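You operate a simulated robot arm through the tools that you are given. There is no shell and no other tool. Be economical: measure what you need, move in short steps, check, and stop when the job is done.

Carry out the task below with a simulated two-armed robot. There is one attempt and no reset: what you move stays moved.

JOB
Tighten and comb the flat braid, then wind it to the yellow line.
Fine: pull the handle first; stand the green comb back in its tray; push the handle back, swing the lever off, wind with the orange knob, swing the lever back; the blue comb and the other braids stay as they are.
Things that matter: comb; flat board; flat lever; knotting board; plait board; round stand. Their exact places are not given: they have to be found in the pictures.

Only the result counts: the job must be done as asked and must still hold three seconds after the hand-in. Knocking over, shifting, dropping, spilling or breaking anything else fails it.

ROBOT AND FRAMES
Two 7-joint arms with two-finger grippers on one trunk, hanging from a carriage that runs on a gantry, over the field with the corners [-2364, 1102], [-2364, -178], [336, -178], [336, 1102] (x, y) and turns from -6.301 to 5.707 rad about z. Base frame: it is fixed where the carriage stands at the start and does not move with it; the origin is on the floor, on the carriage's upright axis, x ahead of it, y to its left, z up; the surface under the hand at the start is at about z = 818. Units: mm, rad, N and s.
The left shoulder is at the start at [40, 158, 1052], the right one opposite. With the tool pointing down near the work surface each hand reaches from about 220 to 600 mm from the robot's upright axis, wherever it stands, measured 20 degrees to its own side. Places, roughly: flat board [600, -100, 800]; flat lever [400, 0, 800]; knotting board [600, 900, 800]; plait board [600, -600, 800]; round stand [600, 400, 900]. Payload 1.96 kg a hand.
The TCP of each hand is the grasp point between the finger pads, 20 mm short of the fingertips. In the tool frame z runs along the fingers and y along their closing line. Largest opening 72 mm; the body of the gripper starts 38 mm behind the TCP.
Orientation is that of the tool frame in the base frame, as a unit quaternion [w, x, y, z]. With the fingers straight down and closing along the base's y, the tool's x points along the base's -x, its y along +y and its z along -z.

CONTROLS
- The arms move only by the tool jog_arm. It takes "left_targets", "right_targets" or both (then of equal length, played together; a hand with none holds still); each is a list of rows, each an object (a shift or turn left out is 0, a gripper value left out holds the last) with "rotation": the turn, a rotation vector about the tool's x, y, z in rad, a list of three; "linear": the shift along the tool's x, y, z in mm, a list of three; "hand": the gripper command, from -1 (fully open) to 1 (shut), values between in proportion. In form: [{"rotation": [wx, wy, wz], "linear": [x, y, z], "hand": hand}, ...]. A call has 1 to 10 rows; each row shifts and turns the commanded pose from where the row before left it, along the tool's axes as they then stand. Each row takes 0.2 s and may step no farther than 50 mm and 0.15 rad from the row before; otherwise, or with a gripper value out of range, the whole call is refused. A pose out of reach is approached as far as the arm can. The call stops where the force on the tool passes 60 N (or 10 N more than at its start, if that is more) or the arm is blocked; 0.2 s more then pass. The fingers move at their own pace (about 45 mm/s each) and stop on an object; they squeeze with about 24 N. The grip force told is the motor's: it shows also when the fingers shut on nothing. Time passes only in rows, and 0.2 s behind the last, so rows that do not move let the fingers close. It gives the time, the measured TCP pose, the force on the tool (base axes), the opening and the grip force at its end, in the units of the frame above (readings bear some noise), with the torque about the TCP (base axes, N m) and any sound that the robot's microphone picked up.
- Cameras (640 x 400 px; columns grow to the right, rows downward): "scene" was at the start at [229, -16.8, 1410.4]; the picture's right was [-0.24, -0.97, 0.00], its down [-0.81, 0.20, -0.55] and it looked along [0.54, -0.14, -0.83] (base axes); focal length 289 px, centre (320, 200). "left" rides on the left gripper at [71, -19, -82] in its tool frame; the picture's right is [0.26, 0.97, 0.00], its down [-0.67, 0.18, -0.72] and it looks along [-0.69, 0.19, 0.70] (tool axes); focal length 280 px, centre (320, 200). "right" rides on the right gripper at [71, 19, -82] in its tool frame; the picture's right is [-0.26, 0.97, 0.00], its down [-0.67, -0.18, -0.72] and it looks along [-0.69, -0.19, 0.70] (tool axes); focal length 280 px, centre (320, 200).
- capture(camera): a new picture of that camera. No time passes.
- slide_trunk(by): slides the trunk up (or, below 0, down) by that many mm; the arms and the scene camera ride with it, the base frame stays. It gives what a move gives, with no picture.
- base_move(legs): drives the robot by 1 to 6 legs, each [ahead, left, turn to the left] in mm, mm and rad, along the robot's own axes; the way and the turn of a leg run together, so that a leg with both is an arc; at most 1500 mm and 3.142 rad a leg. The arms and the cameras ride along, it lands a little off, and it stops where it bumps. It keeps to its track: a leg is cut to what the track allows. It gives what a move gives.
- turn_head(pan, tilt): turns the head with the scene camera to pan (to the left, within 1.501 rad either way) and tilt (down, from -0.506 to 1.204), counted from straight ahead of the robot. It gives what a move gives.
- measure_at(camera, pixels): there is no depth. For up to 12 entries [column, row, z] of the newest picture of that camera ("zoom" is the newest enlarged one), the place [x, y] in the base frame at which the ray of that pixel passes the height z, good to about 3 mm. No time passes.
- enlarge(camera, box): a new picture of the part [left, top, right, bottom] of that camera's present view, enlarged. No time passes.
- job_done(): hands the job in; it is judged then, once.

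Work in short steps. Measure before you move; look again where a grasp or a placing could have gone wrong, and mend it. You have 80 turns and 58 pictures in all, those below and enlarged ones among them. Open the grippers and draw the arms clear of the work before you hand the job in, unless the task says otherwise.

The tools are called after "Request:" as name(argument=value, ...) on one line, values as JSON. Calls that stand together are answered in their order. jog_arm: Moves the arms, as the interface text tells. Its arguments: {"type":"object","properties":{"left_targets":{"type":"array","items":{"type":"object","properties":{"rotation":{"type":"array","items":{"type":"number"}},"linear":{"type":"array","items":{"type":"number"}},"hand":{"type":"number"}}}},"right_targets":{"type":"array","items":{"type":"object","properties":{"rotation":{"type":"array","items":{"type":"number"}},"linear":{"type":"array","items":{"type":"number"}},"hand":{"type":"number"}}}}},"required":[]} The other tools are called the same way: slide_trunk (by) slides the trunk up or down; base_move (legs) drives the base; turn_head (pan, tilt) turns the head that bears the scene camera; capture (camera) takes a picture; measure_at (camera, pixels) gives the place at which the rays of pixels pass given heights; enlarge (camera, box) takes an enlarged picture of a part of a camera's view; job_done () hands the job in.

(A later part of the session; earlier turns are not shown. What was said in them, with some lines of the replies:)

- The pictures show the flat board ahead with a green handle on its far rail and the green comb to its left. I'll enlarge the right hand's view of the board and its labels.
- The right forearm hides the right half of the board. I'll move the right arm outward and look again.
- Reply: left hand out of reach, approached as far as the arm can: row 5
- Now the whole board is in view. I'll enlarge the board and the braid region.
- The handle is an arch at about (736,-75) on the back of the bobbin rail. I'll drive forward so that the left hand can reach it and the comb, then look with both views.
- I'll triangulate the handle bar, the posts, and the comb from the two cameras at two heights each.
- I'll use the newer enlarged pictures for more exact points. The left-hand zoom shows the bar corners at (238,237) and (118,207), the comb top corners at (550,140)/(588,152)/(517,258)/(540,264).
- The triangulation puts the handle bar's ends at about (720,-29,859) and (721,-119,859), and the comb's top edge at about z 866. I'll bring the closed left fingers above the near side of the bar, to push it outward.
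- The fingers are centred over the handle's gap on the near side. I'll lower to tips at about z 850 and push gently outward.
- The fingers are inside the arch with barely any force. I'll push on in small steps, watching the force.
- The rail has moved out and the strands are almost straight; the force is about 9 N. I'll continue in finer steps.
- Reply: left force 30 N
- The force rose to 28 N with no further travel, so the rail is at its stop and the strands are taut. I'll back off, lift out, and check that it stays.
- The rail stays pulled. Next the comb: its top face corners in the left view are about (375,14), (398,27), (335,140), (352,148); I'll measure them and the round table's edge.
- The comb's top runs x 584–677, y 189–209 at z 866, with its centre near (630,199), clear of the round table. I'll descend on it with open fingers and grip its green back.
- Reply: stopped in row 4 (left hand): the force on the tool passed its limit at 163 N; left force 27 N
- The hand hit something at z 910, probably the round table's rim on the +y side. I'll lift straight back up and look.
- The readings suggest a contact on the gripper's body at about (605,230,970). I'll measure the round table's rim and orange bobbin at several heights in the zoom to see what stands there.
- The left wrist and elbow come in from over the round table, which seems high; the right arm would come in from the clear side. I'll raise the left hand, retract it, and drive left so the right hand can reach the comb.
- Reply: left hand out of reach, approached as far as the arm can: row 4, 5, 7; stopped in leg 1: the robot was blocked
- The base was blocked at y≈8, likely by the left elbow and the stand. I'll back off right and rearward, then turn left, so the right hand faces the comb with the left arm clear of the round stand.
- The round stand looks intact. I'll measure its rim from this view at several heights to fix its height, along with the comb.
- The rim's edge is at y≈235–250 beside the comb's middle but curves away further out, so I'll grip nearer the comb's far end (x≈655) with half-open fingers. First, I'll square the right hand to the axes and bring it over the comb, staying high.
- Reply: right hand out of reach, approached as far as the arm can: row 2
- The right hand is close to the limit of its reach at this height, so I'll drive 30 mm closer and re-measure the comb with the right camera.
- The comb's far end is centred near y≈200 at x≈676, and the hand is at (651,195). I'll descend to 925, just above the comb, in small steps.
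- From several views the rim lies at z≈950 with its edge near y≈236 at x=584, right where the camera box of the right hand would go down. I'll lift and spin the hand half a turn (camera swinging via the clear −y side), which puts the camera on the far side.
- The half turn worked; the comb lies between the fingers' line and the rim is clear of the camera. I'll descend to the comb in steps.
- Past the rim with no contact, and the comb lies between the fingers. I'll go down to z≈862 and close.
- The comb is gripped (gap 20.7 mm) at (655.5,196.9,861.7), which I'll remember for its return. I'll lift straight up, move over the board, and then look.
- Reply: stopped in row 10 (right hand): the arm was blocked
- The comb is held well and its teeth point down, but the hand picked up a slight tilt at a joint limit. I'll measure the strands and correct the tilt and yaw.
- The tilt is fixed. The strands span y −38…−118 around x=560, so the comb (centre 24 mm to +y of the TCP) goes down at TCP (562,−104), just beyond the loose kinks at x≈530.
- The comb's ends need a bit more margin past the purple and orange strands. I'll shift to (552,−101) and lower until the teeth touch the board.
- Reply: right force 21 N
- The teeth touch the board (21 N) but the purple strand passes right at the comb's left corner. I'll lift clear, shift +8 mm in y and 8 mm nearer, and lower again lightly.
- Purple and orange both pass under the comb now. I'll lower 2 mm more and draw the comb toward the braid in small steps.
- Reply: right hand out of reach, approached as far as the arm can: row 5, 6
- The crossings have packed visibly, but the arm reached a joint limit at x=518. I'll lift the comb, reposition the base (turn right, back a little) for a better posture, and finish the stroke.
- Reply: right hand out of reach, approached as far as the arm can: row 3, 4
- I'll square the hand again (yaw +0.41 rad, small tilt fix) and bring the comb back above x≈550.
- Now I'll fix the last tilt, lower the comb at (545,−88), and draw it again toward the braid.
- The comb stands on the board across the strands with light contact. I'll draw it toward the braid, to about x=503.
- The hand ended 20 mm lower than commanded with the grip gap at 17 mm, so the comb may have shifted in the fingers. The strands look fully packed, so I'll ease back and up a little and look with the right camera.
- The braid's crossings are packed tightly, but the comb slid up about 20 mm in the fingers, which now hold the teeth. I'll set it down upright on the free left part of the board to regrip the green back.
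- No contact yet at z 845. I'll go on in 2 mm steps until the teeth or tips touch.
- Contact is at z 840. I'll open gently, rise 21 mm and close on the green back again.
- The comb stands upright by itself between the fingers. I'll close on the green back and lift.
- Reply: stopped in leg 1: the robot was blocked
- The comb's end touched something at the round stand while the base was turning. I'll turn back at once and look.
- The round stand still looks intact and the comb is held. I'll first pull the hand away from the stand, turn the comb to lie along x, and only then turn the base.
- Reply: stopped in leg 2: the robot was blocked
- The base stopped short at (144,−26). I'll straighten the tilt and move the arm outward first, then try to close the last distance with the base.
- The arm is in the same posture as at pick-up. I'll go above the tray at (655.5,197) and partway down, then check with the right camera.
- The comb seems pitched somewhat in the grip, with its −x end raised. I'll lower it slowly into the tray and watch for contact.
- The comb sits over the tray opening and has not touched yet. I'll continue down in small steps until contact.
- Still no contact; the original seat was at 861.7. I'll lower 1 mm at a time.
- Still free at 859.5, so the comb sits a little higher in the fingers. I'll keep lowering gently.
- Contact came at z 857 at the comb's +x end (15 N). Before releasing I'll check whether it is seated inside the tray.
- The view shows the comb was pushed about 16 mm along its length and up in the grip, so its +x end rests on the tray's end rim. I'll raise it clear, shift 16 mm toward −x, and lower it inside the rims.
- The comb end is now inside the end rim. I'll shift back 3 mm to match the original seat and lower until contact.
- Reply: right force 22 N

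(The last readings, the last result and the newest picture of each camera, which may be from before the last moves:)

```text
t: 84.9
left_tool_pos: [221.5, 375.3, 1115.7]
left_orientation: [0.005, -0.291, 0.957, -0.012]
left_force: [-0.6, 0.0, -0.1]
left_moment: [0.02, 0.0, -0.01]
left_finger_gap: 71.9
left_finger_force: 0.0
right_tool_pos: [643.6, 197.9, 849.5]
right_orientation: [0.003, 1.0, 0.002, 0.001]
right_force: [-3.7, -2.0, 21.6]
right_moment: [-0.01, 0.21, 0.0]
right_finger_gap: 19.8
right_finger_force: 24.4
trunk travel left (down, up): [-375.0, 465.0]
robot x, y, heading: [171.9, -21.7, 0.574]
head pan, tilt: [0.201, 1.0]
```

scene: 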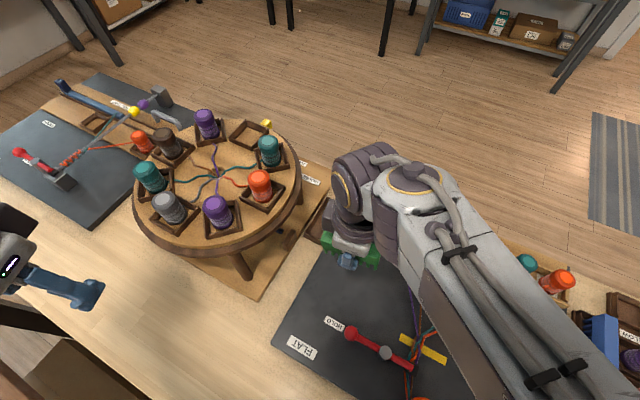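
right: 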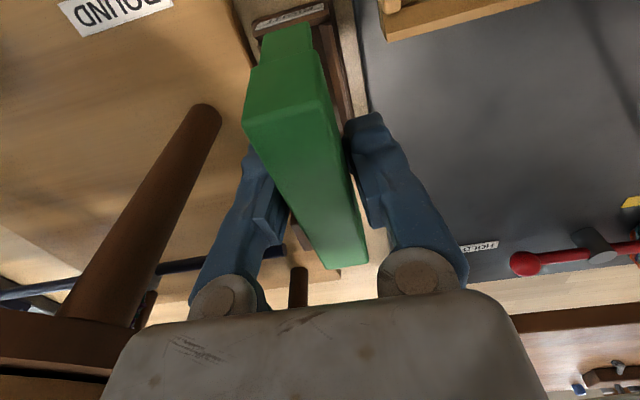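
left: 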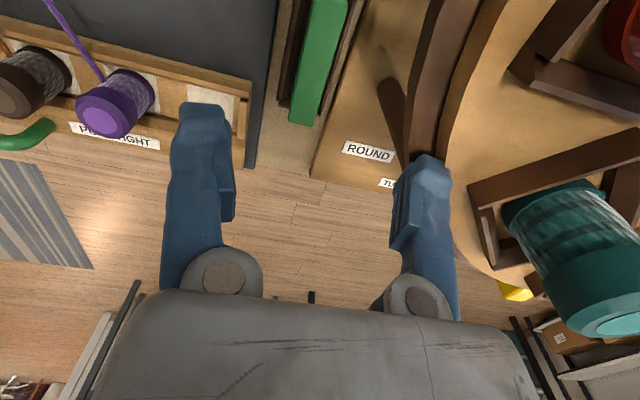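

The −x end touched first and then the force centred, so the comb is down inside the tray. I'll release, rise, and look.

Request:
jog_arm(right_targets=[{"hand": 0.25}, {"hand": 0.0}, {"hand": -0.2}, {"hand": -0.2}, {"linear": [0, 0, -10]}, {"linear": [0, 0, -20]}, {"linear": [0, 0, -30]}, {"linear": [0, 0, -40]}, {"linear": [0, 0, -50]}, {"linear": [0, 0, 0]}])

Request:
capture(camera="right")

```text
t: 86.4
left_tool_pos: [219.8, 376.8, 1115.7]
left_orientation: [0.004, -0.291, 0.957, -0.012]
left_force: [0.3, -0.3, 0.2]
left_moment: [-0.01, 0.0, 0.0]
left_finger_gap: 72.2
left_finger_force: 0.0
right_tool_pos: [638.7, 193.6, 870.0]
right_orientation: [0.012, 1.0, -0.004, -0.005]
right_force: [4.1, 5.0, -11.2]
right_moment: [-0.98, 0.04, -0.23]
right_finger_gap: 43.3
right_finger_force: 0.0
trunk travel left (down, up): [-375.0, 465.0]
robot x, y, heading: [169.1, -18.8, 0.578]
head pan, tilt: [0.201, 1.0]
stopped in row 7 (right hand): the force on the tool passed its limit at 101 N (the readings are from after the stop); the commanded pose is now the measured one
```

```text
4 pictures are left
```

right: 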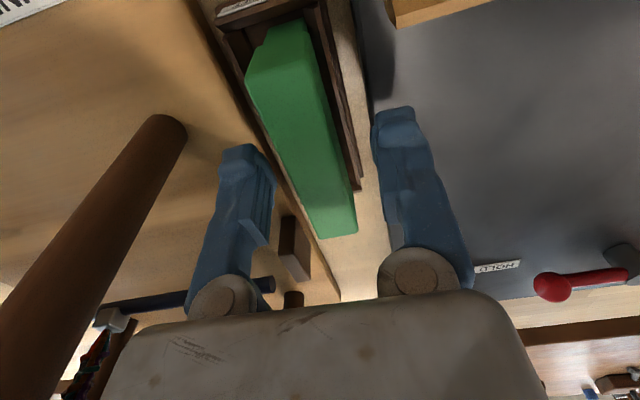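

The comb stands in its tray; on rising, the gripper's side caught the round table's rim. I'll ease down a bit, slide 18 mm along the comb to +x (where it rose freely before), and go up.

Request:
jog_arm(right_targets=[{"linear": [0, 0, 4]}, {"linear": [6, -1, 0]}, {"linear": [6, -1, 0]}, {"linear": [6, 0, 0]}, {"linear": [0, 0, 0]}])

Request:
jog_arm(right_targets=[{"linear": [0, 0, -8]}, {"linear": [0, 0, -8]}, {"linear": [0, 0, -10]}, {"linear": [0, 4, -15]}, {"linear": [0, 4, -25]}, {"linear": [0, 0, -40]}, {"linear": [0, 0, -40]}])

```text
t: 87.6
left_tool_pos: [221.3, 376.0, 1116.1]
left_orientation: [0.004, -0.292, 0.956, -0.013]
left_force: [0.0, 0.0, 0.2]
left_moment: [0.01, 0.04, 0.0]
left_finger_gap: 72.1
left_finger_force: 0.0
right_tool_pos: [659.6, 195.9, 867.5]
right_orientation: [0.011, 1.0, -0.003, -0.004]
right_force: [0.3, 0.5, -0.4]
right_moment: [0.01, -0.02, -0.02]
right_finger_gap: 42.9
right_finger_force: 0.0
trunk travel left (down, up): [-375.0, 465.0]
robot x, y, heading: [174.7, -20.1, 0.578]
head pan, tilt: [0.201, 1.0]
```

```text
t: 89.2
left_tool_pos: [221.1, 374.9, 1116.1]
left_orientation: [0.005, -0.292, 0.956, -0.011]
left_force: [-0.1, -0.4, 0.3]
left_moment: [-0.04, 0.01, 0.02]
left_finger_gap: 72.0
left_finger_force: 0.1
right_tool_pos: [658.5, 192.8, 1013.2]
right_orientation: [0.011, 1.0, -0.004, -0.005]
right_force: [0.1, -0.6, 0.4]
right_moment: [0.0, -0.02, 0.02]
right_finger_gap: 42.8
right_finger_force: 0.1
trunk travel left (down, up): [-375.0, 465.0]
robot x, y, heading: [172.6, -17.9, 0.572]
head pan, tilt: [0.201, 1.0]
```

Free now, and the comb stands in its tray. I'll swing the right arm out to its own side, then drive back to heading 0 for the left hand to push the handle.

Request:
jog_arm(right_targets=[{"linear": [-5, 45, -15]}, {"linear": [-5, 45, -15]}, {"linear": [-5, 45, -15]}, {"linear": [-5, 45, -15]}, {"linear": [-5, 45, -15]}, {"linear": [-5, 45, -15]}, {"linear": [0, 45, 0]}])

Request:
base_move(legs=[[-43, -67, 0], [0, 0, -0.572], [90, 0, 0]])

```text
t: 90.8
left_tool_pos: [220.9, 375.2, 1115.8]
left_orientation: [0.004, -0.291, 0.956, -0.011]
left_force: [0.5, -0.3, -0.1]
left_moment: [-0.01, -0.02, 0.01]
left_finger_gap: 72.1
left_finger_force: 0.0
right_tool_pos: [628.9, -121.7, 1110.9]
right_orientation: [0.011, 1.0, -0.003, -0.004]
right_force: [0.3, 0.4, -0.2]
right_moment: [0.0, 0.03, -0.04]
right_finger_gap: 43.4
right_finger_force: 0.1
trunk travel left (down, up): [-375.0, 465.0]
robot x, y, heading: [171.7, -20.4, 0.571]
head pan, tilt: [0.201, 1.0]
```

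```text
t: 94.1
left_tool_pos: [518.4, 206.4, 1115.1]
left_orientation: [0.001, -0.011, 1.0, -0.013]
left_force: [0.8, 0.2, -0.4]
left_moment: [0.01, 0.03, 0.02]
left_finger_gap: 72.3
left_finger_force: 0.0
right_tool_pos: [591.4, -431.5, 1110.0]
right_orientation: [0.008, 0.958, -0.285, -0.007]
right_force: [-0.2, 0.2, -0.1]
right_moment: [0.02, 0.0, -0.01]
right_finger_gap: 43.4
right_finger_force: 0.1
trunk travel left (down, up): [-375.0, 465.0]
robot x, y, heading: [259.1, -99.8, -0.001]
head pan, tilt: [0.201, 1.0]
```

Now the left hand: closed fingers to beyond the bar, at about (800,−75), high first.

Request:
jog_arm(left_targets=[{"linear": [-31.3, -31.2, 13], "rotation": [-0.026, 0.002, 0], "hand": 1}, {"linear": [-31.3, -31.2, 13]}, {"linear": [-31.3, -31.2, 13]}, {"linear": [-31.3, -31.2, 13]}, {"linear": [-31.3, -31.2, 13]}, {"linear": [-31.3, -31.2, 13]}, {"linear": [-31.3, -31.2, 13]}, {"linear": [-31.3, -31.2, 13]}, {"linear": [-31.3, -31.2, 13]}])

```text
t: 96.1
left_tool_pos: [786.9, -61.8, 1000.1]
left_orientation: [-0.001, -0.009, 1.0, 0.001]
left_force: [-0.5, 0.1, 0.6]
left_moment: [-0.01, -0.03, -0.04]
left_finger_gap: 0.0
left_finger_force: 24.2
left hand out of reach, approached as far as the arm can: row 9
right_tool_pos: [589.2, -430.7, 1110.3]
right_orientation: [0.009, 0.959, -0.285, -0.007]
right_force: [0.5, 0.0, -0.5]
right_moment: [-0.02, -0.04, 0.0]
right_finger_gap: 43.0
right_finger_force: 0.0
trunk travel left (down, up): [-375.0, 465.0]
robot x, y, heading: [257.8, -99.4, 0.003]
head pan, tilt: [0.201, 1.0]
```

Slightly out of reach up here, so I'll drive 40 mm ahead and go down beyond the bar.

Request:
base_move(legs=[[40, 0, 0]])

Request:
jog_arm(left_targets=[{"linear": [15, -13, 30]}, {"linear": [0, 0, 40]}, {"linear": [0, 0, 35]}, {"linear": [0, 0, 15]}, {"linear": [0, 0, 10]}, {"linear": [0, 0, 0]}])

```text
t: 97.0
left_tool_pos: [828.8, -61.5, 1001.0]
left_orientation: [0.0, -0.009, 1.0, 0.0]
left_force: [-0.1, 1.0, 0.2]
left_moment: [-0.02, 0.05, -0.03]
left_finger_gap: 0.0
left_finger_force: 23.8
right_tool_pos: [631.3, -431.9, 1110.5]
right_orientation: [0.009, 0.959, -0.285, -0.007]
right_force: [1.0, 0.2, -0.1]
right_moment: [-0.02, 0.02, -0.01]
right_finger_gap: 43.5
right_finger_force: 0.1
trunk travel left (down, up): [-375.0, 465.0]
robot x, y, heading: [300.4, -103.6, 0.001]
head pan, tilt: [0.201, 1.0]
```

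```text
t: 98.4
left_tool_pos: [812.9, -74.4, 869.8]
left_orientation: [-0.001, -0.01, 1.0, 0.001]
left_force: [0.1, -1.0, 0.1]
left_moment: [0.0, 0.03, 0.02]
left_finger_gap: 0.1
left_finger_force: 24.5
right_tool_pos: [630.4, -429.7, 1110.7]
right_orientation: [0.009, 0.958, -0.285, -0.007]
right_force: [-0.2, -0.7, 0.0]
right_moment: [0.0, 0.0, -0.02]
right_finger_gap: 43.5
right_finger_force: 0.1
trunk travel left (down, up): [-375.0, 465.0]
robot x, y, heading: [298.1, -103.3, -0.0]
head pan, tilt: [0.201, 1.0]
```

At the far side of the bar at z 870. I'll push back toward −x, watching the force.

Request:
jog_arm(left_targets=[{"linear": [12, 0, 0]}, {"linear": [12, 0, 0]}, {"linear": [10, 0, 0]}, {"linear": [8, 0, 0]}, {"linear": [8, 0, 0]}, {"linear": [8, 0, 0]}, {"linear": [6, 0, 0]}])

Request:
jog_arm(left_targets=[{"linear": [4, 0, 0]}, {"linear": [4, 0, 0]}, {"linear": [4, 0, 0]}])

```text
t: 100.0
left_tool_pos: [749.5, -76.0, 870.9]
left_orientation: [0.001, -0.009, 1.0, 0.001]
left_force: [2.0, -0.8, -0.5]
left_moment: [0.04, -0.04, -0.03]
left_finger_gap: 0.1
left_finger_force: 24.7
right_tool_pos: [630.2, -432.0, 1109.6]
right_orientation: [0.008, 0.959, -0.285, -0.007]
right_force: [-0.2, 0.1, -0.2]
right_moment: [-0.02, -0.02, -0.02]
right_finger_gap: 43.1
right_finger_force: 0.1
trunk travel left (down, up): [-375.0, 465.0]
robot x, y, heading: [299.3, -104.5, 0.008]
head pan, tilt: [0.201, 1.0]
```

```text
t: 100.8
left_tool_pos: [738.6, -76.3, 870.7]
left_orientation: [0.001, -0.012, 1.0, 0.001]
left_force: [11.7, -0.4, -8.3]
left_moment: [-0.03, -0.21, -0.06]
left_finger_gap: 0.0
left_finger_force: 24.2
right_tool_pos: [631.9, -432.2, 1110.9]
right_orientation: [0.008, 0.959, -0.285, -0.006]
right_force: [-0.6, -0.1, 0.4]
right_moment: [0.03, 0.03, 0.0]
right_finger_gap: 43.0
right_finger_force: 0.0
trunk travel left (down, up): [-375.0, 465.0]
robot x, y, heading: [296.1, -103.6, 0.004]
head pan, tilt: [0.201, 1.0]
```

Force is rising at x≈739, near the expected end. I'll press a little further to be sure it is against its stop.

Request:
jog_arm(left_targets=[{"linear": [3, 0, 0]}, {"linear": [3, 0, 0]}, {"linear": [3, 0, 0]}, {"linear": [0, 0, 0]}])

```text
t: 101.8
left_tool_pos: [738.4, -75.5, 873.0]
left_orientation: [0.007, -0.01, 1.0, 0.0]
left_force: [50.3, 1.7, -18.8]
left_moment: [0.15, -0.71, -0.22]
left_finger_gap: 5.8
left_finger_force: 30.0
right_tool_pos: [638.2, -431.2, 1112.4]
right_orientation: [0.009, 0.959, -0.285, -0.005]
right_force: [0.2, 0.2, 0.2]
right_moment: [-0.03, 0.02, 0.03]
right_finger_gap: 43.2
right_finger_force: 0.0
trunk travel left (down, up): [-375.0, 465.0]
robot x, y, heading: [302.1, -99.3, 0.001]
head pan, tilt: [0.201, 1.0]
```

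The handle is hard against its stop (50 N). I'll back off, rise, and drive back to work on the lever and knob.

Request:
jog_arm(left_targets=[{"linear": [-8, 0, 0]}, {"linear": [-8, 0, 0]}, {"linear": [-6, 0, -10]}, {"linear": [0, 0, -40]}, {"linear": [0, 0, -40]}, {"linear": [0, 0, -20]}, {"linear": [40, 0, 0]}, {"linear": [45, 0, 0]}, {"linear": [45, 0, 0]}])

Request:
base_move(legs=[[-270, -50, 0]])

Request:
turn_head(pan=0.15, tilt=1.1)

```text
t: 103.8
left_tool_pos: [619.8, -79.8, 982.9]
left_orientation: [-0.001, -0.01, 1.0, 0.001]
left_force: [-0.3, -0.4, -0.2]
left_moment: [-0.01, -0.01, 0.0]
left_finger_gap: 0.0
left_finger_force: 29.6
right_tool_pos: [628.9, -431.8, 1108.8]
right_orientation: [0.008, 0.959, -0.285, -0.007]
right_force: [-0.2, 0.2, 0.6]
right_moment: [-0.02, -0.02, -0.02]
right_finger_gap: 43.4
right_finger_force: 0.1
trunk travel left (down, up): [-375.0, 465.0]
robot x, y, heading: [298.8, -97.9, 0.005]
head pan, tilt: [0.201, 1.0]
```

```text
t: 105.7
left_tool_pos: [352.4, -131.2, 981.2]
left_orientation: [-0.001, -0.011, 1.0, 0.0]
left_force: [0.3, 0.2, 0.2]
left_moment: [0.01, -0.03, 0.01]
left_finger_gap: 0.2
left_finger_force: 29.8
right_tool_pos: [362.2, -483.9, 1110.9]
right_orientation: [0.008, 0.959, -0.284, -0.006]
right_force: [0.2, 0.3, 0.6]
right_moment: [0.02, -0.01, 0.02]
right_finger_gap: 43.2
right_finger_force: 0.0
trunk travel left (down, up): [-375.0, 465.0]
robot x, y, heading: [28.9, -153.0, -0.001]
head pan, tilt: [0.201, 1.0]
```

```text
t: 106.4
left_tool_pos: [352.9, -130.6, 984.1]
left_orientation: [0.0, -0.011, 1.0, 0.001]
left_force: [-0.7, 0.4, -0.5]
left_moment: [0.0, 0.02, 0.01]
left_finger_gap: 0.0
left_finger_force: 29.8
right_tool_pos: [362.2, -483.2, 1111.1]
right_orientation: [0.01, 0.959, -0.284, -0.007]
right_force: [-0.2, 0.0, -0.4]
right_moment: [0.01, -0.02, 0.01]
right_finger_gap: 43.0
right_finger_force: 0.0
trunk travel left (down, up): [-375.0, 465.0]
robot x, y, heading: [33.5, -151.2, 0.002]
head pan, tilt: [0.15, 1.1]
```

I'll bring the closed left fingers down on the near side of the lever's ball arm, at about (410,38), and then test the swing toward +x.

Request:
jog_arm(left_targets=[{"linear": [-14, 42, 0], "hand": 1}, {"linear": [-14, 42, 0]}, {"linear": [-14, 42, 0]}, {"linear": [-14, 42, 0]}, {"linear": [0, 0, 40]}, {"linear": [0, 0, 40]}, {"linear": [0, 0, 30]}, {"linear": [0, 0, 15]}, {"linear": [0, 0, 10]}, {"linear": [0, 0, 0]}])

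Request:
jog_arm(left_targets=[{"linear": [-8, 0, 0]}, {"linear": [-6, 0, 0]}, {"linear": [-6, 0, 0]}, {"linear": [-4, 0, 0]}, {"linear": [-4, 0, 0]}, {"linear": [0, 0, 0]}])

```text
t: 108.6
left_tool_pos: [406.0, 38.7, 848.9]
left_orientation: [0.0, -0.011, 1.0, 0.0]
left_force: [-0.4, -0.5, 1.2]
left_moment: [0.05, -0.01, 0.02]
left_finger_gap: 0.1
left_finger_force: 29.4
right_tool_pos: [361.9, -483.0, 1110.3]
right_orientation: [0.008, 0.959, -0.284, -0.008]
right_force: [-0.3, 1.0, 0.5]
right_moment: [0.01, 0.01, 0.01]
right_finger_gap: 43.0
right_finger_force: 0.0
trunk travel left (down, up): [-375.0, 465.0]
robot x, y, heading: [29.8, -151.2, 0.006]
head pan, tilt: [0.15, 1.1]
```

```text
t: 110.0
left_tool_pos: [433.6, 40.0, 849.7]
left_orientation: [-0.001, -0.01, 1.0, 0.001]
left_force: [-1.2, -0.6, -0.4]
left_moment: [0.02, 0.0, 0.0]
left_finger_gap: 0.0
left_finger_force: 29.8
right_tool_pos: [363.7, -482.6, 1110.9]
right_orientation: [0.009, 0.959, -0.283, -0.007]
right_force: [0.8, -0.5, 0.7]
right_moment: [-0.02, 0.0, -0.03]
right_finger_gap: 43.4
right_finger_force: 0.0
trunk travel left (down, up): [-375.0, 465.0]
robot x, y, heading: [31.4, -146.2, 0.001]
head pan, tilt: [0.15, 1.1]
```

Barely any force yet at x=434. I'll continue toward +x in small steps.

Request:
jog_arm(left_targets=[{"linear": [-5, 0, 0]}, {"linear": [-5, 0, 0]}, {"linear": [-5, 0, 0]}, {"linear": [0, 0, 0]}])

Request:
capture(camera="scene")

```text
t: 111.0
left_tool_pos: [449.6, 41.4, 848.2]
left_orientation: [0.0, -0.011, 1.0, 0.001]
left_force: [-0.5, 0.8, -1.5]
left_moment: [0.03, 0.01, 0.03]
left_finger_gap: 0.0
left_finger_force: 29.8
right_tool_pos: [363.4, -482.3, 1110.0]
right_orientation: [0.01, 0.959, -0.284, -0.007]
right_force: [-0.1, -1.3, -0.2]
right_moment: [0.01, 0.0, 0.0]
right_finger_gap: 43.3
right_finger_force: 0.1
trunk travel left (down, up): [-375.0, 465.0]
robot x, y, heading: [32.2, -151.4, 0.003]
head pan, tilt: [0.15, 1.1]
```

```text
3 pictures are left
```

scene: 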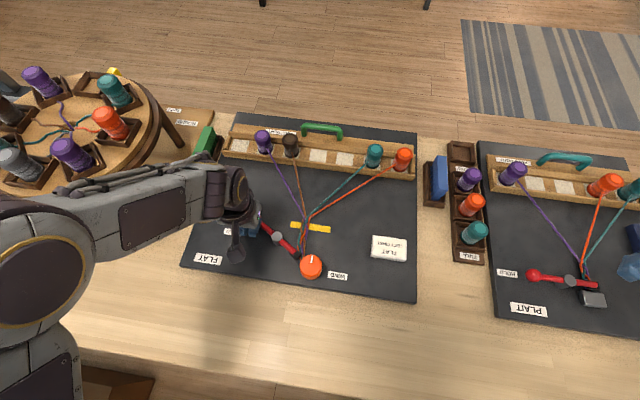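

The lever swings freely: the ball has gone toward +x and the clamp off toward the knob. The rail is back, and the comb is in its tray. I'll follow the arc further until it stops.

Request:
jog_arm(left_targets=[{"linear": [-9, -2, 0]}, {"linear": [-9, -3, 0]}, {"linear": [-8, -3, 0]}, {"linear": [-7, -6, 0]}, {"linear": [-7, -7, 0]}, {"linear": [-7, -8, 0]}, {"linear": [0, 0, 0]}])

```text
t: 112.4
left_tool_pos: [482.8, 24.2, 847.6]
left_orientation: [-0.009, -0.016, 1.0, 0.007]
left_force: [-27.3, 16.1, 23.0]
left_moment: [-0.4, -0.09, -0.35]
left_finger_gap: 0.0
left_finger_force: 29.4
right_tool_pos: [357.6, -476.3, 1109.8]
right_orientation: [0.007, 0.959, -0.282, -0.009]
right_force: [-0.7, 0.1, -0.5]
right_moment: [-0.01, -0.01, -0.01]
right_finger_gap: 43.3
right_finger_force: 0.2
trunk travel left (down, up): [-375.0, 465.0]
robot x, y, heading: [30.3, -148.9, 0.003]
head pan, tilt: [0.15, 1.1]
stopped in row 6 (left hand): the force on the tool passed its limit at 68 N (the readings are from after the stop); the commanded pose is now the measured one
```

The lever is at its off stop (68 N). I'll back off, lift, and measure the knob's place in the last picture.

Request:
jog_arm(left_targets=[{"linear": [8, 6, 0]}, {"linear": [8, 4, -10]}, {"linear": [0, 0, -35]}, {"linear": [0, 0, -35]}, {"linear": [0, 0, -30]}])

Request:
measure_at(camera="scene", pixels=[[311, 264, 850], [311, 264, 860], [311, 264, 840], [299, 266, 850], [323, 266, 850], [292, 221, 820], [331, 228, 820], [309, 218, 822], [307, 214, 822], [277, 237, 840]])

```text
t: 113.6
left_tool_pos: [475.6, 28.1, 959.2]
left_orientation: [-0.005, -0.013, 1.0, 0.004]
left_force: [-0.5, 0.4, -0.2]
left_moment: [0.02, 0.01, -0.02]
left_finger_gap: 0.0
left_finger_force: 29.2
right_tool_pos: [362.5, -481.4, 1110.2]
right_orientation: [0.009, 0.959, -0.283, -0.007]
right_force: [0.5, -0.4, 0.2]
right_moment: [0.0, -0.04, 0.02]
right_finger_gap: 43.3
right_finger_force: 0.0
trunk travel left (down, up): [-375.0, 465.0]
robot x, y, heading: [30.6, -153.6, 0.003]
head pan, tilt: [0.15, 1.1]
```

```text
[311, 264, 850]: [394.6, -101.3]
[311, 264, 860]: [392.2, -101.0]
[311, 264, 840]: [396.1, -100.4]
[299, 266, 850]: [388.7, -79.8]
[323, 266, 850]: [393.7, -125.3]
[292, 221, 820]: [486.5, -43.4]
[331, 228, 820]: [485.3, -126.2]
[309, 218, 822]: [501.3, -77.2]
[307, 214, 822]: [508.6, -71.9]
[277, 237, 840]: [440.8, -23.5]
```

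The knob's centre is about (392,−102), Ø≈45, the yellow line is at x≈485 and the braid's end at about x≈505. I'll bring the left hand above the knob, yawed so it can wind counter-clockwise clear of the swung clamp.

Request:
jog_arm(left_targets=[{"linear": [20.9, -32.5, 5], "rotation": [0.008, -0.01, 0], "hand": -1}, {"linear": [20.9, -32.5, 5]}, {"linear": [20.9, -32.5, 5]}, {"linear": [20.9, -32.5, 5]}, {"rotation": [0, 0, 0.15]}, {"rotation": [0, 0, 0.15]}, {"rotation": [0, 0, 0.15]}, {"rotation": [0, 0, 0.15]}, {"rotation": [0, 0, 0.15]}, {"rotation": [0, 0, 0.15]}])

Request:
jog_arm(left_targets=[{"rotation": [0, 0, 0.15]}, {"rotation": [0, 0, 0.15]}, {"rotation": [0, 0, 0.15]}, {"rotation": [0, 0, 0.15]}, {"linear": [0, 0, 0]}])

```text
t: 115.8
left_tool_pos: [395.6, -104.3, 938.4]
left_orientation: [0.001, 0.425, 0.905, -0.001]
left_force: [-0.4, -0.7, -1.0]
left_moment: [-0.01, 0.01, 0.0]
left_finger_gap: 72.2
left_finger_force: 0.2
right_tool_pos: [362.4, -481.5, 1110.2]
right_orientation: [0.009, 0.959, -0.283, -0.006]
right_force: [0.5, 0.1, 0.9]
right_moment: [0.01, 0.02, -0.03]
right_finger_gap: 43.1
right_finger_force: 0.0
trunk travel left (down, up): [-375.0, 465.0]
robot x, y, heading: [32.7, -153.4, 0.004]
head pan, tilt: [0.15, 1.1]
```

```text
t: 117.0
left_tool_pos: [395.7, -104.4, 941.8]
left_orientation: [0.005, 0.67, 0.742, -0.004]
left_force: [-1.0, -0.6, 0.0]
left_moment: [-0.03, 0.03, -0.01]
left_finger_gap: 72.1
left_finger_force: 0.1
right_tool_pos: [362.4, -481.5, 1111.8]
right_orientation: [0.008, 0.959, -0.283, -0.007]
right_force: [0.5, -0.3, 0.2]
right_moment: [0.01, 0.03, -0.02]
right_finger_gap: 43.3
right_finger_force: 0.1
trunk travel left (down, up): [-375.0, 465.0]
robot x, y, heading: [32.7, -150.2, 0.006]
head pan, tilt: [0.15, 1.1]
```

I'll descend around the knob to TCP z≈857 and close on it.

Request:
jog_arm(left_targets=[{"linear": [2, -3, 30]}, {"linear": [0, 0, 25]}, {"linear": [0, 0, 15]}, {"linear": [0, 0, 8]}, {"linear": [0, 0, 6]}, {"hand": 1}, {"hand": 1}, {"hand": 1}, {"hand": 1}])

```text
t: 119.0
left_tool_pos: [386.6, -103.3, 856.1]
left_orientation: [0.007, 0.665, 0.747, -0.018]
left_force: [-42.2, -5.3, 35.8]
left_moment: [-0.12, -0.04, -0.04]
left_finger_gap: 40.8
left_finger_force: 40.1
right_tool_pos: [355.5, -482.3, 1108.6]
right_orientation: [0.01, 0.959, -0.283, -0.01]
right_force: [0.6, 0.5, 0.6]
right_moment: [0.0, 0.02, 0.02]
right_finger_gap: 43.3
right_finger_force: 0.1
trunk travel left (down, up): [-375.0, 465.0]
robot x, y, heading: [31.6, -151.3, 0.004]
head pan, tilt: [0.15, 1.1]
```

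The knob is gripped (gap 40.8), but its centre is about 6 mm nearer than thought. I'll relax the hand by shifting the command that way.

Request:
jog_arm(left_targets=[{"linear": [0, -4, -1]}, {"linear": [0, -3, -1]}, {"linear": [0, 0, 0]}])

```text
t: 119.8
left_tool_pos: [386.4, -103.9, 855.3]
left_orientation: [0.005, 0.662, 0.75, -0.018]
left_force: [4.7, -4.0, -13.1]
left_moment: [1.42, -0.74, -0.15]
left_finger_gap: 41.0
left_finger_force: 40.3
right_tool_pos: [363.1, -481.4, 1109.5]
right_orientation: [0.009, 0.959, -0.283, -0.007]
right_force: [-0.3, 0.1, -0.1]
right_moment: [-0.04, -0.01, -0.01]
right_finger_gap: 43.1
right_finger_force: 0.0
trunk travel left (down, up): [-375.0, 465.0]
robot x, y, heading: [31.7, -148.5, 0.007]
head pan, tilt: [0.15, 1.1]
```

Forces are small now. I'll wind counter-clockwise by 0.5 rad and watch the torque.

Request:
jog_arm(left_targets=[{"rotation": [0, 0, -0.1]}, {"rotation": [0, 0, -0.1]}, {"rotation": [0, 0, -0.1]}, {"rotation": [0, 0, -0.1]}, {"rotation": [0, 0, -0.1]}, {"linear": [0, 0, 0]}])

```text
t: 121.2
left_tool_pos: [386.3, -102.6, 855.0]
left_orientation: [0.0, 0.466, 0.885, 0.001]
left_force: [12.8, 6.4, -32.0]
left_moment: [-0.05, 0.23, -0.22]
left_finger_gap: 41.3
left_finger_force: 39.6
right_tool_pos: [362.6, -479.9, 1109.6]
right_orientation: [0.008, 0.959, -0.283, -0.007]
right_force: [-0.2, 0.4, -0.6]
right_moment: [0.01, -0.01, 0.01]
right_finger_gap: 43.3
right_finger_force: 0.0
trunk travel left (down, up): [-375.0, 465.0]
robot x, y, heading: [28.4, -151.2, 0.01]
head pan, tilt: [0.15, 1.1]
```

It turned with a small resisting torque. I'll take one enlarged picture to see how far the braid's end moved.

Request:
enlarge(camera="scene", box=[250, 130, 410, 290])

```text
2.50 times, centred on (330, 210) of scene
```

zoom: 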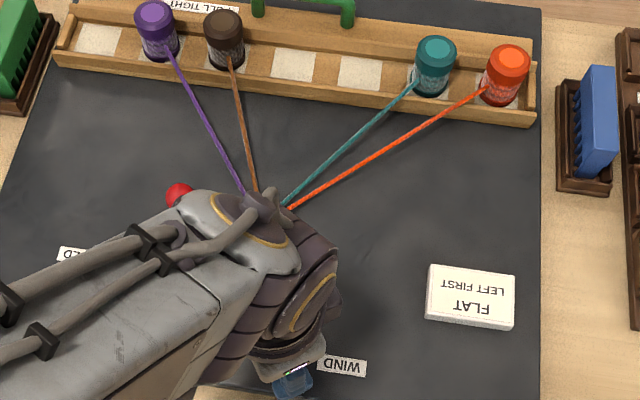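

The arm hides the braid's end, but the four strands can be extrapolated to it. I'll measure points along the strands for that.

Request:
measure_at(camera="zoom", pixels=[[171, 55, 822], [243, 192, 822], [229, 60, 822], [257, 190, 822], [412, 88, 822], [286, 203, 822], [486, 90, 822], [290, 207, 822]])

Request:
measure_at(camera="scene", pixels=[[304, 222, 822], [297, 226, 820], [325, 230, 820], [298, 222, 820], [298, 230, 820]])

```text
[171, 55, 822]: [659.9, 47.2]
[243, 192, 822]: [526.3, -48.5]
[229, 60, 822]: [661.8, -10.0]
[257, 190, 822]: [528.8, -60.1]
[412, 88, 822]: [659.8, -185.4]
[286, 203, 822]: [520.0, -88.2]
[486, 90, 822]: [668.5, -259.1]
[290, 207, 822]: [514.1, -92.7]
```

```text
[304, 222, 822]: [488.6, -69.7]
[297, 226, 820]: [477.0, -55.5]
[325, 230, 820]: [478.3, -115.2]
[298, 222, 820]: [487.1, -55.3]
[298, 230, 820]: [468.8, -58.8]
```

The four strand lines meet at (494,−72), while the yellow line's centre is at x≈479; the first 0.5 rad brought it some 9 mm. I'll wind 0.6 rad more.

Request:
jog_arm(left_targets=[{"rotation": [0, 0, -0.1], "linear": [0, 0, 1]}, {"rotation": [0, 0, -0.1]}, {"rotation": [0, 0, -0.1]}, {"rotation": [0, 0, -0.1]}, {"rotation": [0, 0, -0.1]}, {"rotation": [0, 0, -0.1]}, {"linear": [0, 0, 0]}])

```text
t: 122.8
left_tool_pos: [386.6, -103.8, 855.7]
left_orientation: [0.001, 0.184, 0.983, -0.001]
left_force: [4.1, 4.2, 7.3]
left_moment: [0.05, -0.04, -0.49]
left_finger_gap: 41.1
left_finger_force: 40.4
right_tool_pos: [363.8, -479.5, 1109.4]
right_orientation: [0.008, 0.959, -0.284, -0.007]
right_force: [0.3, 0.5, -0.9]
right_moment: [-0.04, 0.0, -0.03]
right_finger_gap: 43.4
right_finger_force: 0.0
trunk travel left (down, up): [-375.0, 465.0]
robot x, y, heading: [28.6, -151.2, 0.008]
head pan, tilt: [0.15, 1.1]
```

Torque rose to 0.5 N·m. I'll release with a small opening, lift, move the arm aside and look directly.

Request:
jog_arm(left_targets=[{"hand": 0.1}, {"hand": -0.4}, {"hand": -0.4}, {"linear": [0, 0, -25]}, {"linear": [0, 0, -40]}, {"linear": [0, 0, -40]}, {"linear": [16, 42, 0]}, {"linear": [16, 42, 0]}, {"linear": [16, 42, 0]}, {"linear": [16, 42, 0]}])

Request:
enlarge(camera="scene", box=[250, 170, 370, 290])

```text
t: 125.0
left_tool_pos: [387.7, 76.2, 962.4]
left_orientation: [0.0, 0.185, 0.983, 0.001]
left_force: [0.2, 0.0, -0.6]
left_moment: [0.02, 0.03, -0.03]
left_finger_gap: 50.2
left_finger_force: 0.1
right_tool_pos: [361.6, -480.5, 1108.7]
right_orientation: [0.009, 0.959, -0.283, -0.006]
right_force: [-0.4, -0.2, 0.9]
right_moment: [-0.01, -0.01, -0.01]
right_finger_gap: 43.5
right_finger_force: 0.1
trunk travel left (down, up): [-375.0, 465.0]
robot x, y, heading: [32.5, -151.0, 0.003]
head pan, tilt: [0.15, 1.1]
```

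```text
3.33 times, centred on (310, 230) of scene
```

zoom: 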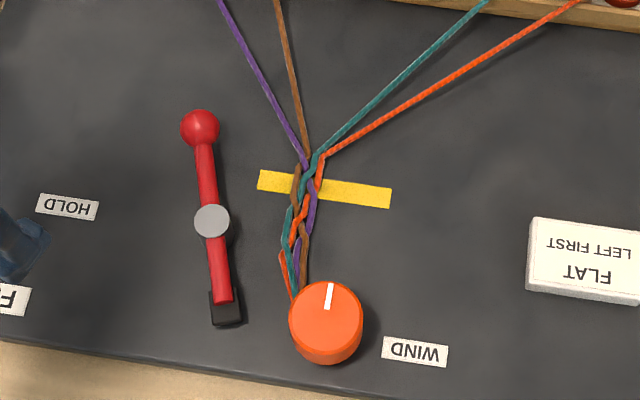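

The knob's mark still points as at the start, so it either slipped or sprang back. I'll measure the braid's end now against the yellow line.

Request:
measure_at(camera="zoom", pixels=[[312, 158, 822], [310, 168, 822], [259, 180, 820], [391, 196, 820], [310, 185, 820], [304, 192, 820], [326, 318, 850], [290, 318, 850], [362, 318, 850], [200, 130, 840], [212, 220, 840], [225, 305, 830]])

```text
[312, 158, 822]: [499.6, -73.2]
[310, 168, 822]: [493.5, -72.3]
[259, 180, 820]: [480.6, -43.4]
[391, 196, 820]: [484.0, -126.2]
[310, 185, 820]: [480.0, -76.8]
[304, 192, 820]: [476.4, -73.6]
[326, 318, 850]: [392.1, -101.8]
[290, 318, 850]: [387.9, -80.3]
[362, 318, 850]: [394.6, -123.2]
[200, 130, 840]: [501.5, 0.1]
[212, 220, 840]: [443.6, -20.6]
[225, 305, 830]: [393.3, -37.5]
```

The strand meeting point has not moved (494–497 in both pictures), so counter-clockwise was against a stop and the fingers slid; the WIND label lies clockwise of the mark. I'll regrip the knob and wind clockwise.

Request:
jog_arm(left_targets=[{"linear": [-16, -42, 0], "hand": -0.55}, {"linear": [-16, -42, 0]}, {"linear": [-16, -42, 0]}, {"linear": [-16, -42, 0]}, {"linear": [0, 0, 40]}, {"linear": [0, 0, 40]}, {"linear": [0, 0, 15]}, {"linear": [0, 0, 10]}, {"linear": [0, 0, 0]}])

Request:
jog_arm(left_targets=[{"hand": 1}, {"hand": 1}, {"hand": 1}])

```text
t: 127.0
left_tool_pos: [385.7, -104.9, 854.6]
left_orientation: [0.0, 0.185, 0.983, 0.001]
left_force: [0.4, -0.6, -0.4]
left_moment: [-0.04, -0.02, -0.01]
left_finger_gap: 55.9
left_finger_force: 0.0
right_tool_pos: [361.8, -481.2, 1109.3]
right_orientation: [0.008, 0.959, -0.283, -0.007]
right_force: [-0.1, -0.1, 0.7]
right_moment: [0.01, -0.04, 0.03]
right_finger_gap: 43.1
right_finger_force: 0.0
trunk travel left (down, up): [-375.0, 465.0]
robot x, y, heading: [32.4, -149.4, 0.005]
head pan, tilt: [0.15, 1.1]
```

```text
t: 127.8
left_tool_pos: [387.1, -104.5, 854.9]
left_orientation: [-0.001, 0.184, 0.983, 0.0]
left_force: [5.4, 5.4, -7.6]
left_moment: [-0.01, -0.08, 0.0]
left_finger_gap: 40.9
left_finger_force: 39.8
right_tool_pos: [363.3, -479.7, 1110.2]
right_orientation: [0.008, 0.959, -0.283, -0.007]
right_force: [0.3, -0.2, -0.4]
right_moment: [0.0, -0.01, 0.02]
right_finger_gap: 43.0
right_finger_force: 0.1
trunk travel left (down, up): [-375.0, 465.0]
robot x, y, heading: [29.8, -153.7, 0.012]
head pan, tilt: [0.15, 1.1]
```

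Gripped with little side force. Winding clockwise 0.4 rad, then reading the torque.

Request:
jog_arm(left_targets=[{"rotation": [0, 0, 0.1]}, {"rotation": [0, 0, 0.1]}, {"rotation": [0, 0, 0.1]}, {"rotation": [0, 0, 0.1]}, {"linear": [0, 0, 0]}])

Request:
jog_arm(left_targets=[{"rotation": [0, 0, 0.1]}, {"rotation": [0, 0, 0.1]}, {"linear": [0, 0, 0]}])

```text
t: 129.0
left_tool_pos: [386.4, -103.1, 854.6]
left_orientation: [-0.001, 0.378, 0.926, -0.001]
left_force: [11.7, 8.0, -32.1]
left_moment: [0.02, 0.12, 0.01]
left_finger_gap: 40.9
left_finger_force: 40.4
right_tool_pos: [363.3, -479.4, 1110.0]
right_orientation: [0.008, 0.959, -0.283, -0.007]
right_force: [-0.3, 0.4, -0.1]
right_moment: [-0.03, -0.01, 0.01]
right_finger_gap: 43.1
right_finger_force: 0.1
trunk travel left (down, up): [-375.0, 465.0]
robot x, y, heading: [31.5, -152.3, 0.004]
head pan, tilt: [0.15, 1.1]
```

```text
t: 129.8
left_tool_pos: [385.7, -104.6, 855.7]
left_orientation: [0.0, 0.468, 0.884, 0.0]
left_force: [11.4, 6.5, -26.2]
left_moment: [-0.05, 0.05, 0.03]
left_finger_gap: 41.0
left_finger_force: 40.5
right_tool_pos: [362.4, -480.8, 1110.4]
right_orientation: [0.008, 0.959, -0.283, -0.007]
right_force: [0.0, 0.3, 1.0]
right_moment: [-0.04, -0.02, -0.01]
right_finger_gap: 43.2
right_finger_force: 0.1
trunk travel left (down, up): [-375.0, 465.0]
robot x, y, heading: [34.5, -151.4, 0.008]
head pan, tilt: [0.15, 1.1]
```

Clockwise turns freely with almost no torque. I'll wind 0.2 rad more (0.8 in all) and take the last picture with the same frame as before, to compare where the strands meet.

Request:
jog_arm(left_targets=[{"rotation": [0, 0, 0.1]}, {"rotation": [0, 0, 0.1]}, {"linear": [0, 0, 0]}])

Request:
enlarge(camera="scene", box=[250, 130, 410, 290])

```text
t: 130.6
left_tool_pos: [385.9, -102.5, 855.6]
left_orientation: [0.001, 0.554, 0.833, 0.0]
left_force: [11.3, 5.3, -26.1]
left_moment: [-0.42, -0.1, -0.02]
left_finger_gap: 41.1
left_finger_force: 40.3
right_tool_pos: [363.2, -479.7, 1110.7]
right_orientation: [0.008, 0.959, -0.284, -0.008]
right_force: [0.6, -1.3, 0.0]
right_moment: [0.04, 0.01, -0.02]
right_finger_gap: 42.8
right_finger_force: 0.2
trunk travel left (down, up): [-375.0, 465.0]
robot x, y, heading: [31.9, -149.6, 0.004]
head pan, tilt: [0.15, 1.1]
```

```text
2.50 times, centred on (330, 210) of scene
```

zoom: 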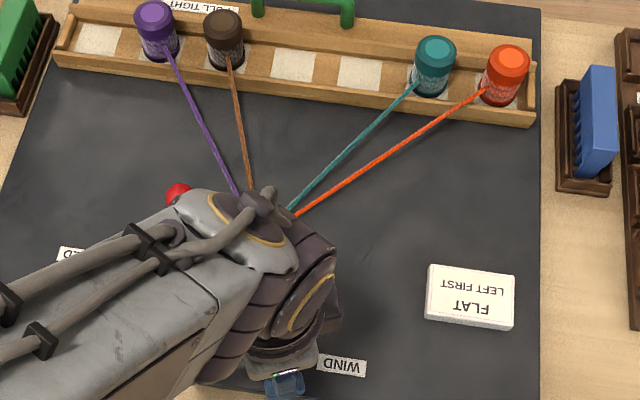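

The strands' meeting point moved 14 rows down (about 13 mm for 0.8 rad), so clockwise is right; the braid's visible end is now near x≈486 with the line at 481. I'll wind the last 0.28 rad, release, and bring the closed fingers down beyond the lever's ball at about (512,−30).

Request:
jog_arm(left_targets=[{"rotation": [0, 0, 0.1]}, {"rotation": [0, 0, 0.1]}, {"rotation": [0, 0, 0.08]}, {"linear": [0, 0, 0]}, {"hand": 0.0}, {"hand": -0.55}, {"hand": -0.55}, {"linear": [0, 0, -25]}, {"linear": [0, 0, -40]}, {"linear": [0, 0, -40]}])

Request:
jog_arm(left_targets=[{"linear": [14.4, 33.5, 0], "hand": 1}, {"linear": [14.4, 33.5, 0]}, {"linear": [14.4, 33.5, 0]}, {"linear": [14.4, 33.5, 0]}, {"linear": [0, 0, 40]}, {"linear": [0, 0, 40]}, {"linear": [0, 0, 0]}])

```text
t: 132.8
left_tool_pos: [384.0, -104.3, 961.5]
left_orientation: [-0.001, 0.665, 0.747, 0.001]
left_force: [0.3, -0.4, -0.2]
left_moment: [-0.01, 0.01, 0.02]
left_finger_gap: 55.8
left_finger_force: 0.1
right_tool_pos: [361.8, -481.2, 1110.1]
right_orientation: [0.008, 0.959, -0.283, -0.007]
right_force: [-0.2, -0.3, -0.5]
right_moment: [0.02, 0.01, 0.02]
right_finger_gap: 43.0
right_finger_force: 0.0
trunk travel left (down, up): [-375.0, 465.0]
robot x, y, heading: [31.1, -154.0, 0.005]
head pan, tilt: [0.15, 1.1]
```

```text
t: 134.4
left_tool_pos: [511.0, -29.6, 881.4]
left_orientation: [0.001, 0.664, 0.748, 0.0]
left_force: [-0.3, -0.3, -0.3]
left_moment: [0.02, -0.02, 0.03]
left_finger_gap: 0.0
left_finger_force: 23.4
right_tool_pos: [363.0, -481.8, 1110.2]
right_orientation: [0.009, 0.959, -0.283, -0.007]
right_force: [-0.2, -0.4, 0.2]
right_moment: [0.04, 0.01, 0.0]
right_finger_gap: 43.3
right_finger_force: 0.0
trunk travel left (down, up): [-375.0, 465.0]
robot x, y, heading: [29.6, -148.8, 0.003]
head pan, tilt: [0.15, 1.1]
5 turns are left
```

The hand is just beyond the ball. I'll lower to z 848 and sweep along the arc to bring the lever back to HOLD.

Request:
jog_arm(left_targets=[{"linear": [0, 0, 20]}, {"linear": [0, 0, 13]}, {"linear": [14.3, -1.3, 0]}, {"linear": [20, -4.1, 0]}, {"linear": [15.9, -7.9, 0]}, {"linear": [13.2, -11.7, 0]}, {"linear": [8.4, -11.7, 0]}, {"linear": [3.8, -6.6, 0]}, {"linear": [0, 0, 0]}])

Request:
jog_arm(left_targets=[{"linear": [0.5, -3, 0]}, {"linear": [0.4, -3, 0]}, {"linear": [0, 0, 0]}])

```text
t: 136.4
left_tool_pos: [468.3, 34.9, 849.8]
left_orientation: [0.004, 0.665, 0.747, 0.002]
left_force: [32.5, -11.2, -5.3]
left_moment: [-0.1, -0.21, 0.02]
left_finger_gap: 0.1
left_finger_force: 23.9
right_tool_pos: [367.3, -484.4, 1113.0]
right_orientation: [0.009, 0.959, -0.284, -0.005]
right_force: [0.0, 0.2, -0.6]
right_moment: [-0.02, 0.0, 0.02]
right_finger_gap: 43.4
right_finger_force: 0.1
trunk travel left (down, up): [-375.0, 465.0]
robot x, y, heading: [31.6, -152.5, 0.01]
head pan, tilt: [0.15, 1.1]
```

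```text
t: 137.2
left_tool_pos: [466.6, 34.0, 851.6]
left_orientation: [0.009, 0.664, 0.748, 0.005]
left_force: [51.1, -12.5, -6.6]
left_moment: [-0.09, -0.45, -0.05]
left_finger_gap: 0.1
left_finger_force: 24.0
right_tool_pos: [370.7, -483.1, 1113.8]
right_orientation: [0.008, 0.959, -0.283, -0.004]
right_force: [-0.3, 0.6, -0.5]
right_moment: [0.0, 0.04, 0.01]
right_finger_gap: 43.3
right_finger_force: 0.0
trunk travel left (down, up): [-375.0, 465.0]
robot x, y, heading: [32.0, -153.8, 0.002]
head pan, tilt: [0.15, 1.1]
4 turns are left
```

The lever is hard against its HOLD stop (51 N, ball at about (443,40) as at the start). I'll back off, lift, open both grippers and drive back clear.

Request:
jog_arm(left_targets=[{"linear": [-2, 8, 0]}, {"linear": [-2, 8, 0]}, {"linear": [0, 0, -30]}, {"linear": [0, 0, -40]}, {"linear": [0, 0, -45]}, {"linear": [0, 0, -45]}, {"hand": -1}, {"hand": -1}], right_targets=[{"linear": [0, 0, 0]}, {"linear": [0, 0, 0]}, {"linear": [0, 0, 0]}, {"linear": [0, 0, 0]}, {"linear": [0, 0, 0]}, {"linear": [0, 0, 0]}, {"hand": -1}, {"hand": -1}])

Request:
base_move(legs=[[-250, 0, 0]])

```text
t: 139.0
left_tool_pos: [467.5, 36.0, 1008.3]
left_orientation: [0.001, 0.664, 0.748, -0.001]
left_force: [-0.3, 0.5, 0.8]
left_moment: [-0.03, -0.01, 0.02]
left_finger_gap: 52.0
left_finger_force: 0.1
right_tool_pos: [361.5, -481.8, 1110.4]
right_orientation: [0.01, 0.959, -0.283, -0.007]
right_force: [-0.8, 0.3, -0.8]
right_moment: [-0.01, -0.01, -0.01]
right_finger_gap: 72.0
right_finger_force: 0.1
trunk travel left (down, up): [-375.0, 465.0]
robot x, y, heading: [30.9, -150.3, 0.005]
head pan, tilt: [0.15, 1.1]
```

```text
t: 140.8
left_tool_pos: [218.7, 33.3, 1007.6]
left_orientation: [0.001, 0.666, 0.746, 0.0]
left_force: [0.3, -0.1, 0.2]
left_moment: [0.01, 0.04, -0.03]
left_finger_gap: 71.7
left_finger_force: 0.0
right_tool_pos: [111.1, -483.9, 1110.0]
right_orientation: [0.008, 0.958, -0.285, -0.007]
right_force: [-0.2, -0.8, -0.3]
right_moment: [0.01, 0.0, 0.02]
right_finger_gap: 72.2
right_finger_force: 0.1
trunk travel left (down, up): [-375.0, 465.0]
robot x, y, heading: [-216.0, -151.9, -0.001]
head pan, tilt: [0.15, 1.1]
3 turns are left
```

Both hands are open and clear of the work; I'm handing the job in.

Request:
job_done()

```text
The job is handed in.
```

I did every step and handed the job in, but I had no pictures left to check the last ones. The final winding and the lever's return to HOLD rest on position and force readings.

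- **Braid:** I pulled the handle taut, then combed the braid in two strokes until the crossings packed tight. I pushed the handle back to its stop.
- **Winding:** I first turned the knob counter-clockwise, which did nothing. Turning it clockwise moved the braid towards the line. By my estimate its end sits within a few millimetres of the yellow line.
- **Lever:** It went hard against its HOLD stop, with the ball about where it started.
- **Green comb:** The last close-up showed it standing in its tray. It slipped in the fingers during combing, so I set it down briefly on the board to regrip it.
- **Contacts:** The gripper caught the round stand's rim twice, at 163 N and 101 N. The comb's end also touched something there lightly, and the base was once blocked beside it. The stand looked intact in later pictures, though not all of it was in view after the 101 N contact. I saw no change to the blue comb or the other braids.
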